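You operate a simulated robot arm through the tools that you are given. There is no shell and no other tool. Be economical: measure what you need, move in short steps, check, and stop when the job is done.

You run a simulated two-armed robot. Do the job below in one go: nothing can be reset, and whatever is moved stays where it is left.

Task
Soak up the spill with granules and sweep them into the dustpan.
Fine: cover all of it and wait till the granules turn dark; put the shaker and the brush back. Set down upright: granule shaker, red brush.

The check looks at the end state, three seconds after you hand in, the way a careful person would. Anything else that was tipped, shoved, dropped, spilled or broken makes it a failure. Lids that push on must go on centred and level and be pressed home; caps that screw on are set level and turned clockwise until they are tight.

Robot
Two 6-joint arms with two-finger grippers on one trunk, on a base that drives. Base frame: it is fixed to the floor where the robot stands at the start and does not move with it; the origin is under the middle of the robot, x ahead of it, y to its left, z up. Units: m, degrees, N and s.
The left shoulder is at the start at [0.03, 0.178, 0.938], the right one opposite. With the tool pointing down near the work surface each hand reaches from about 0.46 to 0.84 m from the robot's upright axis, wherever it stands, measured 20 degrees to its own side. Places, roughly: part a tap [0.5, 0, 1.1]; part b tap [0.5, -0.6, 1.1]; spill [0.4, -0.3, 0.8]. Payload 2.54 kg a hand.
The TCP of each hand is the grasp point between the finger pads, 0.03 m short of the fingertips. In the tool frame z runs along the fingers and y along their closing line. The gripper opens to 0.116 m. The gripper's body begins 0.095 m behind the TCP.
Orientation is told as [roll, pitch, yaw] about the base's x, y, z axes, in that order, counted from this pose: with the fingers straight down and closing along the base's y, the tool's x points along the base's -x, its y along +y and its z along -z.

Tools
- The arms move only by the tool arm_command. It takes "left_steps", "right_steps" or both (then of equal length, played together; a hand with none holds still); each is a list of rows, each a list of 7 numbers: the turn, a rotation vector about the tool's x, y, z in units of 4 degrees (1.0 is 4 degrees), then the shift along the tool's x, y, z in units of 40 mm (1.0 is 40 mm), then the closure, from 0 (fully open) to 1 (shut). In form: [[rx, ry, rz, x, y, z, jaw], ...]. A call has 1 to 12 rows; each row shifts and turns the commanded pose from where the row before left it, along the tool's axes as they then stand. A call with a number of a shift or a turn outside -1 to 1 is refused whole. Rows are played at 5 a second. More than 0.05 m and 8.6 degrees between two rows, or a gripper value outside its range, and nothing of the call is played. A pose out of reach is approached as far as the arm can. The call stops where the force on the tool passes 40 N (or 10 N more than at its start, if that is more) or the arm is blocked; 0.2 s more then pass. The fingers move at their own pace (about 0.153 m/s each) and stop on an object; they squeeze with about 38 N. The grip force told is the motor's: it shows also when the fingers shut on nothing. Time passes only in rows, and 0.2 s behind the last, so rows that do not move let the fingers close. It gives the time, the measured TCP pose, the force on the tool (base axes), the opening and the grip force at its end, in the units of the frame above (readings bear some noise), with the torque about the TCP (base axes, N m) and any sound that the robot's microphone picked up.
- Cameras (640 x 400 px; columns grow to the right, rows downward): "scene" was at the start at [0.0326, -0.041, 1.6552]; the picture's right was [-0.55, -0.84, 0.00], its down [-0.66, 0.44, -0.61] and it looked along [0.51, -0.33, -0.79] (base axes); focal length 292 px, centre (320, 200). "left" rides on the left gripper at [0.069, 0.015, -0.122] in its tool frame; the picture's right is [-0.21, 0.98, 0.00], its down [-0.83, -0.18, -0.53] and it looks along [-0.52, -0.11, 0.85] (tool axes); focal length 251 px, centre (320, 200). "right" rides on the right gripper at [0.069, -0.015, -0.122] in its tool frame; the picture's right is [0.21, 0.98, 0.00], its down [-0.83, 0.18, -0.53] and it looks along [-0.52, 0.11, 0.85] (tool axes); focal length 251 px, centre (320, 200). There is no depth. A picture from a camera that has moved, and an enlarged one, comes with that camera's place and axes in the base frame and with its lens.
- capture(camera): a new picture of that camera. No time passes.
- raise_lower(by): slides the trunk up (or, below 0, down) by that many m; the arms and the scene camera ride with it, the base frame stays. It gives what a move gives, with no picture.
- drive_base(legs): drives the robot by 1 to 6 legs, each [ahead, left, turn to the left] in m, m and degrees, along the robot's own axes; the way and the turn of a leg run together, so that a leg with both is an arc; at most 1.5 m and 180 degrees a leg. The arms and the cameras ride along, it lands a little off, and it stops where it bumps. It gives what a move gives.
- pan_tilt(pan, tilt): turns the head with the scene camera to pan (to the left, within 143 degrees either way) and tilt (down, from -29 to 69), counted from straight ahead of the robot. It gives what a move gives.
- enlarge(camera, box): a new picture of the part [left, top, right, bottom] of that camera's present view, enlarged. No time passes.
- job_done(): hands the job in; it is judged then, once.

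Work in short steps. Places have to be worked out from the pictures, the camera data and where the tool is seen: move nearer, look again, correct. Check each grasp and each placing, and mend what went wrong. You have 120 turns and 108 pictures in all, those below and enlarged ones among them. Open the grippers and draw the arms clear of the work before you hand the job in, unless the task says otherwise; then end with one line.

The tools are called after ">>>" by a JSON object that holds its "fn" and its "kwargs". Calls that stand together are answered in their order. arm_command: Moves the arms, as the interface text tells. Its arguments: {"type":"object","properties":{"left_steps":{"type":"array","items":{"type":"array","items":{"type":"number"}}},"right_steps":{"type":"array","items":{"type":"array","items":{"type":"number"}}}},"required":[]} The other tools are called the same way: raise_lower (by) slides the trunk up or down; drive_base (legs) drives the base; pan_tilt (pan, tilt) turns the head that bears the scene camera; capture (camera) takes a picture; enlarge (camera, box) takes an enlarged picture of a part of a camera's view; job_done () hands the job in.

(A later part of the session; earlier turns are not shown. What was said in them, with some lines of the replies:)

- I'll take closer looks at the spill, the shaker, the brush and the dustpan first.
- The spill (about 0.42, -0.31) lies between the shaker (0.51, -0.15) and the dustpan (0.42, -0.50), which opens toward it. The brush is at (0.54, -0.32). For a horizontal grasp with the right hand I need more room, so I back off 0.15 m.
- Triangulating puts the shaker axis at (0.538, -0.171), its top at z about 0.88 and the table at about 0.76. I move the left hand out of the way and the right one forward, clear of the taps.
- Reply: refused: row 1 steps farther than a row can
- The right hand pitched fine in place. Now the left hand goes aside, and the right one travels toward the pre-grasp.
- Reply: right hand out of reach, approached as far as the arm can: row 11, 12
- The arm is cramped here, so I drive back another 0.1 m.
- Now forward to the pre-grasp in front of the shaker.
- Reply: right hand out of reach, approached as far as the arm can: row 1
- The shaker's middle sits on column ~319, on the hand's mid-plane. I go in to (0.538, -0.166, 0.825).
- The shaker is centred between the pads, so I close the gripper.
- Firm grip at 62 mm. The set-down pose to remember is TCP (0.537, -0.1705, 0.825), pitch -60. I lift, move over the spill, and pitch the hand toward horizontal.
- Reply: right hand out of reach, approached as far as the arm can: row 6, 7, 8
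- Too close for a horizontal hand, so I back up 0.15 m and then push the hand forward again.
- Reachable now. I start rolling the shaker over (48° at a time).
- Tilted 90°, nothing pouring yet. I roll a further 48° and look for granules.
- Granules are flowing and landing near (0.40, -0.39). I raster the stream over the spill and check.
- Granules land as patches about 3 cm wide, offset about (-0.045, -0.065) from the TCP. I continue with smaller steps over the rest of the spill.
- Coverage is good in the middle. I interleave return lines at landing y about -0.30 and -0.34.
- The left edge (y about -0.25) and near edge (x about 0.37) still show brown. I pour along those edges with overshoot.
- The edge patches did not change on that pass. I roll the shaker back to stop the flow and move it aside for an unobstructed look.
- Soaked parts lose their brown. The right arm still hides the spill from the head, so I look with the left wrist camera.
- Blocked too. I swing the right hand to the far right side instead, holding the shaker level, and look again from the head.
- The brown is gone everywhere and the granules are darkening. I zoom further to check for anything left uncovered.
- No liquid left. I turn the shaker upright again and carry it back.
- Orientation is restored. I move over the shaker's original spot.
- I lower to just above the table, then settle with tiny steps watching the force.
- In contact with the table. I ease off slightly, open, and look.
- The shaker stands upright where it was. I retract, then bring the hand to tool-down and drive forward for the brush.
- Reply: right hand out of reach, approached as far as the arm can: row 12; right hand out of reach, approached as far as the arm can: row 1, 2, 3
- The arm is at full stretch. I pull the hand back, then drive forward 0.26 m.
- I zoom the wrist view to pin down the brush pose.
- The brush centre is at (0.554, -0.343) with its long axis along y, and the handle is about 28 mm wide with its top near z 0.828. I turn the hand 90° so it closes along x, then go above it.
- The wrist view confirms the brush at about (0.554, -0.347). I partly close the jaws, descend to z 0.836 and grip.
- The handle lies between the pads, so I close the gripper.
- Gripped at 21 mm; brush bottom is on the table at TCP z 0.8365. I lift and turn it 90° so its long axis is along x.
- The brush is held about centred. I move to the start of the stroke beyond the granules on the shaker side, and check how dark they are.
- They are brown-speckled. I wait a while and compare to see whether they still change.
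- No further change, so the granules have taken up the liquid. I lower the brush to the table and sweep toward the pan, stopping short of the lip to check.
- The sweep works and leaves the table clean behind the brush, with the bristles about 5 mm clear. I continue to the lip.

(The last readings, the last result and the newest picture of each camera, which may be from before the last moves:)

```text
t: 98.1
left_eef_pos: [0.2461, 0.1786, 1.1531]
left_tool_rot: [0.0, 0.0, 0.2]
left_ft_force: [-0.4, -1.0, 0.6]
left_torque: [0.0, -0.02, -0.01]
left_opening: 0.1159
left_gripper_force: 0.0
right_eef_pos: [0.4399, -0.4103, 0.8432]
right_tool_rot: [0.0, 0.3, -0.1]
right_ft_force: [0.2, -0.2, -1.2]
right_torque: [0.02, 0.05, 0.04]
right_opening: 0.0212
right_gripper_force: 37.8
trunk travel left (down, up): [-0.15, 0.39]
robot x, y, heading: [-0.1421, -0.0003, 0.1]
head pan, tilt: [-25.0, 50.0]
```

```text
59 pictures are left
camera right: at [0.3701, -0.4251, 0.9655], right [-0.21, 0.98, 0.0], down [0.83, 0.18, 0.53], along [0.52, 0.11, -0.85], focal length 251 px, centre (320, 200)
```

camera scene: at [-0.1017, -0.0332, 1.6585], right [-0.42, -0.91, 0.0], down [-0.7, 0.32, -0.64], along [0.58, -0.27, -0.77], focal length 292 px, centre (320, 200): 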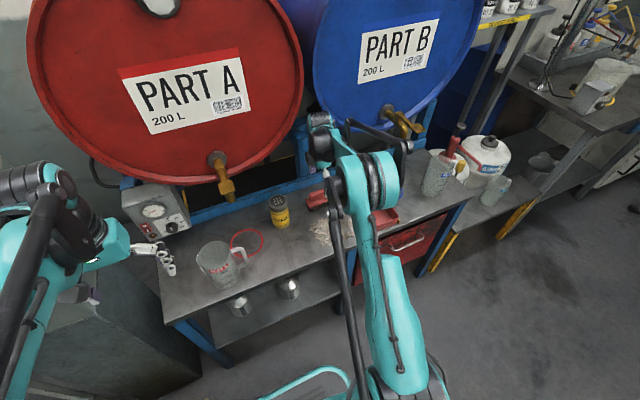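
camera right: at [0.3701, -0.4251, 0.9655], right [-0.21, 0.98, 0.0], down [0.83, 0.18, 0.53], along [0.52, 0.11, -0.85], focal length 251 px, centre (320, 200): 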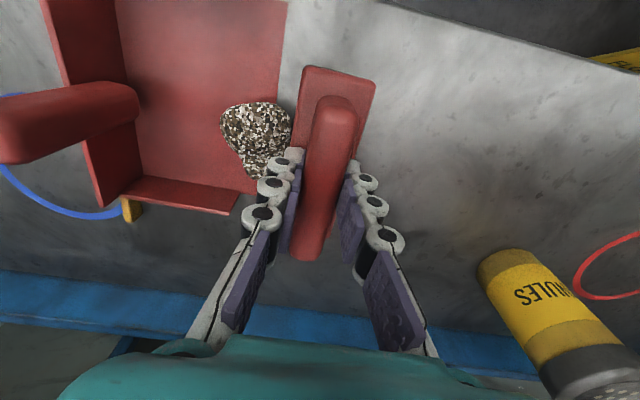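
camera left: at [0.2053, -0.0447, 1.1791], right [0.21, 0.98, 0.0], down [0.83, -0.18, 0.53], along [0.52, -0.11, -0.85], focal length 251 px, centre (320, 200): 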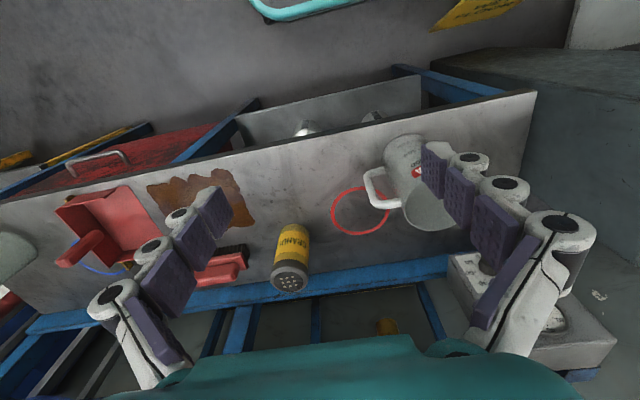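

The granules already climb onto the pan. I raise 2 mm and push on to y about -0.485 (4 rows).

>>> {"fn": "arm_command", "kwargs": {"right_steps": [[0, 0, 0, 0, -0.4, -0.05, 1], [0, 0, 0, 0, -0.5, 0, 1], [0, 0, 0, 0, -0.5, 0, 1], [0, 0, 0, 0, -0.5, 0, 1]]}}

>>> {"fn": "capture", "kwargs": {"camera": "right"}}

>>> {"fn": "capture", "kwargs": {"camera": "scene"}}

```text
t: 99.1
left_eef_pos: [0.2446, 0.1786, 1.1545]
left_tool_rot: [0.0, 0.0, 0.2]
left_ft_force: [0.0, -0.4, -0.8]
left_torque: [0.05, 0.01, 0.01]
left_opening: 0.116
left_gripper_force: 0.1
right_eef_pos: [0.4403, -0.4911, 0.8413]
right_tool_rot: [0.0, 0.2, -0.4]
right_ft_force: [-0.1, -1.7, -1.0]
right_torque: [0.05, -0.08, -0.03]
right_opening: 0.021
right_gripper_force: 38.3
trunk travel left (down, up): [-0.15, 0.39]
robot x, y, heading: [-0.1431, -0.0004, 0.0]
head pan, tilt: [-25.0, 50.0]
```

```text
58 pictures are left
camera right: at [0.3705, -0.5042, 0.964], right [-0.21, 0.98, 0.0], down [0.83, 0.18, 0.53], along [0.52, 0.11, -0.85], focal length 251 px, centre (320, 200)
```

right: 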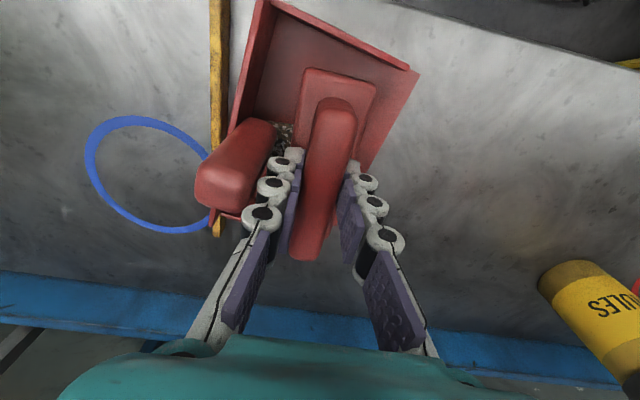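

```text
57 pictures are left
camera scene: at [-0.1047, -0.035, 1.6586], right [-0.42, -0.91, 0.0], down [-0.69, 0.32, -0.64], along [0.58, -0.27, -0.77], focal length 292 px, centre (320, 200)
```

scene: 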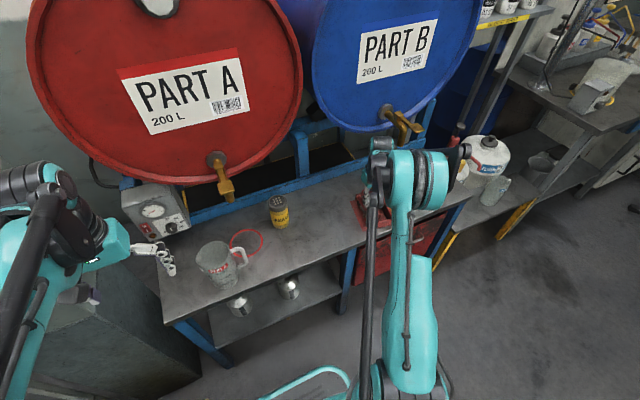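

The pan has been turned a bit: its far side swung against the stop bar. I lift the brush straight up and look at it properly.

>>> {"fn": "arm_command", "kwargs": {"right_steps": [[0, 0, 0, 0, 0, -0.8, 1], [0, 0, 0, 0, 0, -0.8, 1], [0, 0, 0, 0, 0.8, -0.8, 1], [0, 0, 0, 0, 0.9, 0, 1], [0, 0, 0, 0, 0.9, 0, 1], [0, 0, 0, 0, 0.9, 0, 1]]}}

>>> {"fn": "capture", "kwargs": {"camera": "right"}}

>>> {"fn": "enlarge", "kwargs": {"camera": "scene", "box": [290, 150, 490, 275]}}

```text
t: 100.5
left_eef_pos: [0.2452, 0.182, 1.1536]
left_tool_rot: [0.1, 0.0, 0.2]
left_ft_force: [-0.3, 0.4, 0.0]
left_torque: [0.0, 0.01, -0.02]
left_opening: 0.1159
left_gripper_force: 0.0
right_eef_pos: [0.4419, -0.3454, 0.941]
right_tool_rot: [0.0, 0.3, 0.0]
right_ft_force: [-0.9, 0.6, -0.4]
right_torque: [0.0, 0.0, 0.01]
right_opening: 0.021
right_gripper_force: 37.8
trunk travel left (down, up): [-0.15, 0.39]
robot x, y, heading: [-0.1434, -0.0008, 0.2]
head pan, tilt: [-25.0, 50.0]
```

```text
56 pictures are left
camera right: at [0.3719, -0.3594, 1.0624], right [-0.21, 0.98, 0.0], down [0.83, 0.18, 0.53], along [0.52, 0.11, -0.85], focal length 251 px, centre (320, 200)
```

right: 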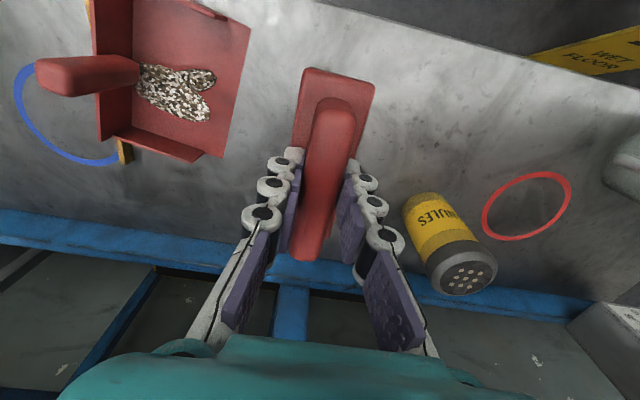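

```text
3.20 times, centred on (390, 212) of scene
camera zoom: at [-0.1038, -0.0316, 1.6586], right [-0.42, -0.91, 0.0], down [-0.7, 0.32, -0.64], along [0.58, -0.27, -0.77], focal length 934 px, centre (96, 160)
```

zoom: 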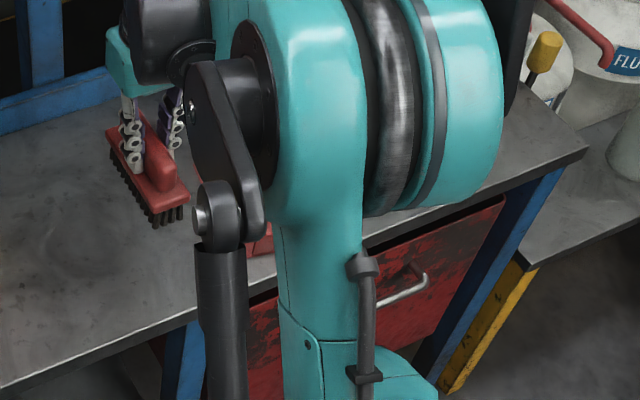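

All granules are in the pan. I zoom in on the pan to measure how much it turned, and check for stray granules.

>>> {"fn": "enlarge", "kwargs": {"camera": "right", "box": [0, 0, 320, 200]}}

```text
2.00 times, centred on (160, 100) of right
camera zoom: at [0.3719, -0.3594, 1.0624], right [-0.21, 0.98, 0.0], down [0.83, 0.18, 0.53], along [0.52, 0.11, -0.85], focal length 503 px, centre (640, 400)
```

zoom: 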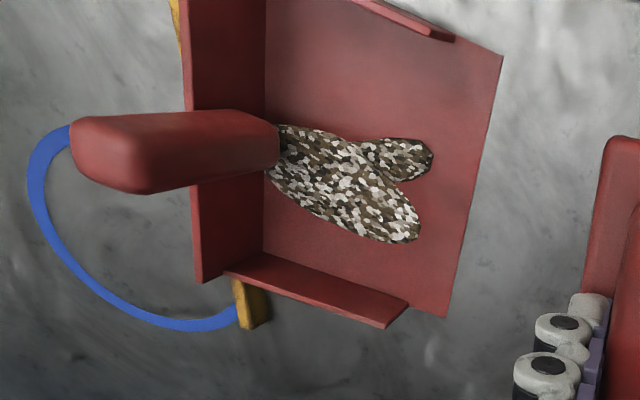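

Now I return the brush: move over its spot, turn to yaw 90 and lower.

>>> {"fn": "arm_command", "kwargs": {"right_steps": [[0, 0, 0, -0.9, 0, 0, 1], [0, 0, 0, -0.9, 0, 0, 1], [0, 0, 0, -0.95, 0, 0, 1], [0, 0, -1, 0, 0, 0, 1], [0, 0, -1, 0, 0, 0, 1], [0, 0, -1, 0, 0, 0, 1], [0, 0, -1, 0, 0, 0, 1], [0, 0, -1, 0, 0, 0, 1], [0, 0, -1, 0, 0, 0, 1], [0, 0, -1, 0, 0, 0, 1], [0, 0, -1, 0, 0, 0, 1], [0, 0, -1, 0, 0, 0, 1]]}}

>>> {"fn": "arm_command", "kwargs": {"right_steps": [[0, 0, -1, 0, 0, 0, 1], [0, 0, -1, 0, 0, 0, 1], [0, 0, -1, 0, 0, 0, 1], [0, 0, -1, 0, 0, 0, 1], [0, 0, -1, 0, 0, 0, 1], [0, 0, -1, 0, 0, 0, 1], [0, 0, -1, 0, 0, 0, 1], [0, 0, -1, 0, 0, 0, 1], [0, 0, -1, 0, 0, 0, 1], [0, 0, -1, 0, 0, 0, 1], [0, 0, -1, 0, 0, 0, 1], [0, 0, -1, 0, 0, 0, 1]]}}

>>> {"fn": "arm_command", "kwargs": {"right_steps": [[0, 0, -1, 0, 0, 0, 1], [0, 0, -0.5, 0, 0, 0, 1], [0, 0, 0, 0, 0, 0.8, 1], [0, 0, 0, 0, 0, 0.8, 1], [0, 0, 0, 0, 0, 0.6, 1], [0, 0, 0, 0, 0, 0, 1]]}}

>>> {"fn": "capture", "kwargs": {"camera": "right"}}

```text
t: 103.1
left_eef_pos: [0.2456, 0.1799, 1.1547]
left_tool_rot: [0.0, 0.0, 0.3]
left_ft_force: [-1.4, 0.4, -0.4]
left_torque: [0.01, -0.02, -0.01]
left_opening: 0.1159
left_gripper_force: 0.0
right_eef_pos: [0.5516, -0.3466, 0.9398]
right_tool_rot: [0.2, 0.1, 35.8]
right_ft_force: [0.3, 0.6, -1.5]
right_torque: [0.01, -0.02, -0.01]
right_opening: 0.0211
right_gripper_force: 38.0
trunk travel left (down, up): [-0.15, 0.39]
robot x, y, heading: [-0.1446, -0.0043, 0.1]
head pan, tilt: [-25.0, 50.0]
```

```text
t: 105.7
left_eef_pos: [0.2467, 0.1808, 1.1533]
left_tool_rot: [0.0, 0.0, 0.2]
left_ft_force: [-0.1, -0.3, 0.4]
left_torque: [0.02, 0.01, 0.03]
left_opening: 0.1163
left_gripper_force: 0.0
right_eef_pos: [0.5495, -0.3468, 0.9407]
right_tool_rot: [0.3, 0.1, 83.9]
right_ft_force: [0.4, 0.2, -1.5]
right_torque: [-0.02, -0.01, -0.01]
right_opening: 0.0212
right_gripper_force: 37.8
trunk travel left (down, up): [-0.15, 0.39]
robot x, y, heading: [-0.1464, 0.0005, 0.4]
head pan, tilt: [-25.0, 50.0]
```

```text
t: 107.1
left_eef_pos: [0.2454, 0.1816, 1.1535]
left_tool_rot: [0.0, 0.0, 0.2]
left_ft_force: [0.1, -0.9, 0.1]
left_torque: [-0.01, -0.02, 0.01]
left_opening: 0.1159
left_gripper_force: 0.0
right_eef_pos: [0.5508, -0.3479, 0.8506]
right_tool_rot: [0.3, -0.1, 89.9]
right_ft_force: [-0.8, -1.0, -0.8]
right_torque: [0.0, -0.03, 0.02]
right_opening: 0.0211
right_gripper_force: 38.0
trunk travel left (down, up): [-0.15, 0.39]
robot x, y, heading: [-0.1406, -0.0006, 0.3]
head pan, tilt: [-25.0, 50.0]
```

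```text
53 pictures are left
camera right: at [0.5649, -0.4158, 0.9732], right [-0.98, -0.21, 0.0], down [-0.18, 0.83, 0.53], along [-0.12, 0.52, -0.85], focal length 251 px, centre (320, 200)
```

right: 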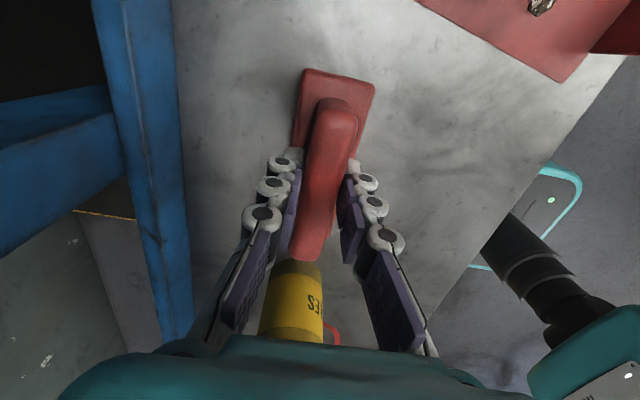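

Brush is unchanged in the grip; 14 mm remain to the table. I lower in small steps to contact.

>>> {"fn": "arm_command", "kwargs": {"right_steps": [[0, 0, 0, -0.04, -0.02, 0.15, 1], [0, 0, 0, 0, 0, 0.1, 1], [0, 0, 0, 0, 0, 0.06, 1], [0, 0, 0, 0, 0, 0.03, 1], [0, 0, 0, 0, 0, 0, 1]]}}

```text
t: 108.3
left_eef_pos: [0.2453, 0.1807, 1.1528]
left_tool_rot: [0.0, -0.1, 0.3]
left_ft_force: [-0.6, 0.1, -0.4]
left_torque: [0.02, -0.03, -0.02]
left_opening: 0.1161
left_gripper_force: 0.0
right_eef_pos: [0.55, -0.3466, 0.8374]
right_tool_rot: [0.3, 0.1, 89.8]
right_ft_force: [0.3, -1.8, 1.7]
right_torque: [0.13, -0.03, 0.01]
right_opening: 0.021
right_gripper_force: 38.0
trunk travel left (down, up): [-0.15, 0.39]
robot x, y, heading: [-0.1445, -0.0014, -0.0]
head pan, tilt: [-25.0, 50.0]
```

Contact is felt. I open gently to 70 mm and rise straight up, then look.

>>> {"fn": "arm_command", "kwargs": {"right_steps": [[0, 0, 0, 0, 0, 0.01, 1], [0, 0, 0, 0, 0, 0, 0.7], [0, 0, 0, 0, 0, 0, 0.4], [0, 0, 0, 0, 0, 0, 0.4], [0, 0, 0, 0, 0, -0.5, 0.4], [0, 0, 0, 0, 0, -1, 0.4], [0, 0, 0, 0, 0, -1, 0.4], [0, 0, 0, 0, 0, -1, 0.4]]}}

>>> {"fn": "capture", "kwargs": {"camera": "right"}}

```text
t: 110.1
left_eef_pos: [0.2446, 0.1807, 1.1533]
left_tool_rot: [0.0, 0.1, 0.2]
left_ft_force: [-0.4, 0.2, -1.0]
left_torque: [0.01, -0.01, 0.04]
left_opening: 0.1161
left_gripper_force: 0.0
right_eef_pos: [0.5532, -0.3464, 0.9764]
right_tool_rot: [0.4, 0.0, 89.9]
right_ft_force: [0.0, 0.5, 0.5]
right_torque: [-0.01, -0.02, 0.01]
right_opening: 0.0697
right_gripper_force: 0.1
trunk travel left (down, up): [-0.15, 0.39]
robot x, y, heading: [-0.1464, 0.004, 0.1]
head pan, tilt: [-25.0, 50.0]
```

```text
52 pictures are left
camera right: at [0.5679, -0.4148, 1.0988], right [-0.98, -0.21, 0.0], down [-0.18, 0.83, 0.53], along [-0.12, 0.52, -0.85], focal length 251 px, centre (320, 200)
```

right: 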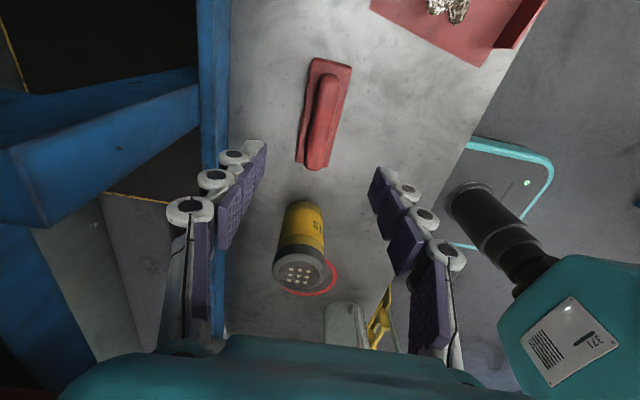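

The brush stands upright in its place. I pull the right hand back out of the view and inspect the pan and bench.

>>> {"fn": "arm_command", "kwargs": {"right_steps": [[0, 0, 0, 0, 0, -1, 0.4], [0, 0, 0, 0, 0.9, 0, 0.4], [0, 0, 0, 0, 1, 0, 0.4], [0, 0, 0, 0, 1, 0, 0.4], [0, 0, 0, 0, 1, 0, 0.4], [0, 0, 0, 0.6, 1, 0, 0.4], [0, 0, 0, 0.6, 1, 0, 0.4], [0, 0, 0, 0.6, 1, 0, 0.4]]}}

>>> {"fn": "capture", "kwargs": {"camera": "right"}}

>>> {"fn": "capture", "kwargs": {"camera": "scene"}}

```text
t: 111.9
left_eef_pos: [0.2435, 0.1798, 1.1537]
left_tool_rot: [0.1, 0.1, 0.2]
left_ft_force: [-0.5, 0.3, 0.2]
left_torque: [0.01, -0.06, -0.01]
left_opening: 0.1162
left_gripper_force: 0.1
right_eef_pos: [0.2751, -0.4136, 1.0199]
right_tool_rot: [0.2, 0.1, 89.9]
right_ft_force: [0.2, -0.6, -0.2]
right_torque: [0.0, -0.02, -0.01]
right_opening: 0.0697
right_gripper_force: 0.0
trunk travel left (down, up): [-0.15, 0.39]
robot x, y, heading: [-0.1455, 0.0016, 0.5]
head pan, tilt: [-25.0, 50.0]
```

```text
51 pictures are left
camera right: at [0.2891, -0.4829, 1.1422], right [-0.98, -0.21, 0.0], down [-0.18, 0.83, 0.53], along [-0.12, 0.52, -0.84], focal length 251 px, centre (320, 200)
```

right: 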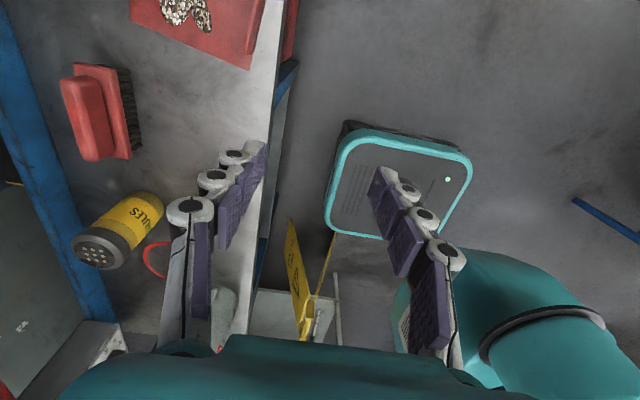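

```text
50 pictures are left
camera scene: at [-0.1053, -0.0331, 1.6586], right [-0.42, -0.91, 0.0], down [-0.7, 0.32, -0.64], along [0.58, -0.27, -0.77], focal length 292 px, centre (320, 200)
```

scene: 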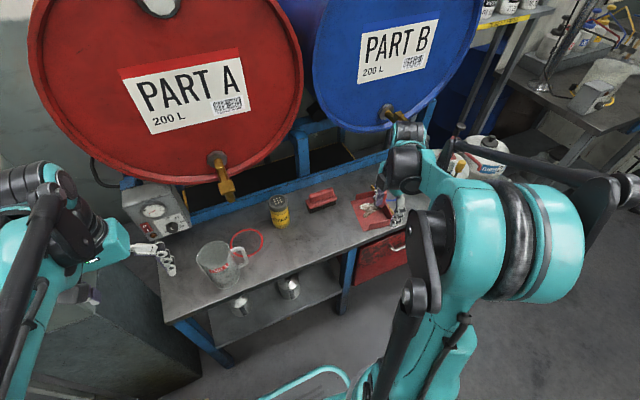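

>>> {"fn": "enlarge", "kwargs": {"camera": "scene", "box": [250, 165, 410, 265]}}

```text
4.00 times, centred on (330, 215) of scene
camera zoom: at [-0.1053, -0.0331, 1.6586], right [-0.42, -0.91, 0.0], down [-0.7, 0.32, -0.64], along [0.58, -0.27, -0.77], focal length 1167 px, centre (280, 140)
```

zoom: 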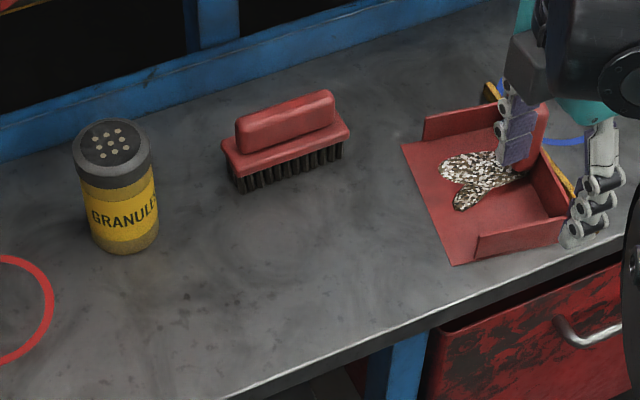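

The bench is clean, all granules are in the pan, and the shaker and brush are upright in their places. The pan only yawed a few degrees against its stop, so I leave it. I open the right gripper fully and draw back.

>>> {"fn": "arm_command", "kwargs": {"right_steps": [[0, 0, 0, 0, 0.6, -0.8, 0.4], [0, 0, 0, 0, 0.6, -0.8, 0.4], [0, 0, 0, 0, 0.6, -0.8, 0], [0, 0, 0, 0, 0, 0, 0], [0, 0, 0, 0, 0, 0, 0]]}}

>>> {"fn": "drive_base", "kwargs": {"legs": [[-0.15, 0, 0]]}}

>>> {"fn": "capture", "kwargs": {"camera": "scene"}}

```text
t: 113.1
left_eef_pos: [0.2456, 0.1812, 1.154]
left_tool_rot: [0.0, 0.0, 0.1]
left_ft_force: [0.9, -0.2, 0.2]
left_torque: [-0.02, -0.02, -0.03]
left_opening: 0.1161
left_gripper_force: 0.0
right_eef_pos: [0.2035, -0.4191, 1.1154]
right_tool_rot: [0.1, 0.1, 89.9]
right_ft_force: [0.3, 0.1, 0.1]
right_torque: [0.0, 0.0, -0.01]
right_opening: 0.1161
right_gripper_force: 0.1
trunk travel left (down, up): [-0.15, 0.39]
robot x, y, heading: [-0.1465, -0.0006, 0.2]
head pan, tilt: [-25.0, 50.0]
```

```text
t: 114.5
left_eef_pos: [0.0964, 0.1795, 1.1541]
left_tool_rot: [0.1, -0.1, 0.1]
left_ft_force: [0.1, 0.4, -0.4]
left_torque: [-0.01, -0.05, -0.02]
left_opening: 0.1159
left_gripper_force: 0.1
right_eef_pos: [0.0537, -0.4193, 1.1164]
right_tool_rot: [0.2, 0.0, 89.7]
right_ft_force: [-0.4, 0.1, -0.1]
right_torque: [-0.03, -0.08, -0.03]
right_opening: 0.116
right_gripper_force: 0.0
trunk travel left (down, up): [-0.15, 0.39]
robot x, y, heading: [-0.2914, -0.0008, 0.0]
head pan, tilt: [-25.0, 50.0]
```

```text
48 pictures are left
camera scene: at [-0.2542, -0.0331, 1.6586], right [-0.42, -0.91, 0.0], down [-0.69, 0.32, -0.64], along [0.58, -0.27, -0.77], focal length 292 px, centre (320, 200)
```

scene: 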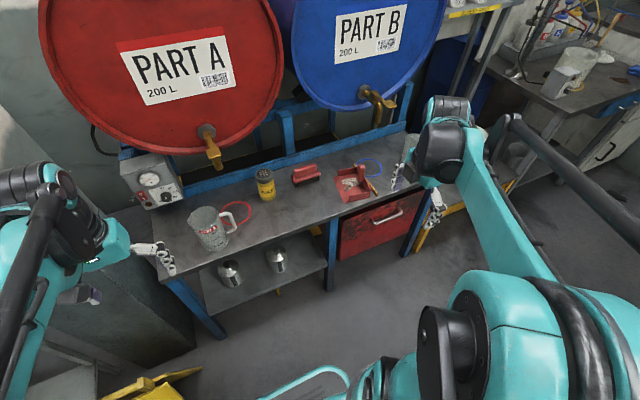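

Everything is in place and both arms are clear and open, so I hand the job in.

>>> {"fn": "job_done", "kwargs": {}}

```text
The job is handed in.
```

I handed the job in: the spill is soaked up, all visible granules are in the dustpan, and the shaker and brush stand upright where they were. The granules stopped darkening while still speckled brown and white. The sweep also turned the dustpan about 8° (roughly 2 cm at one corner), and I left it there.
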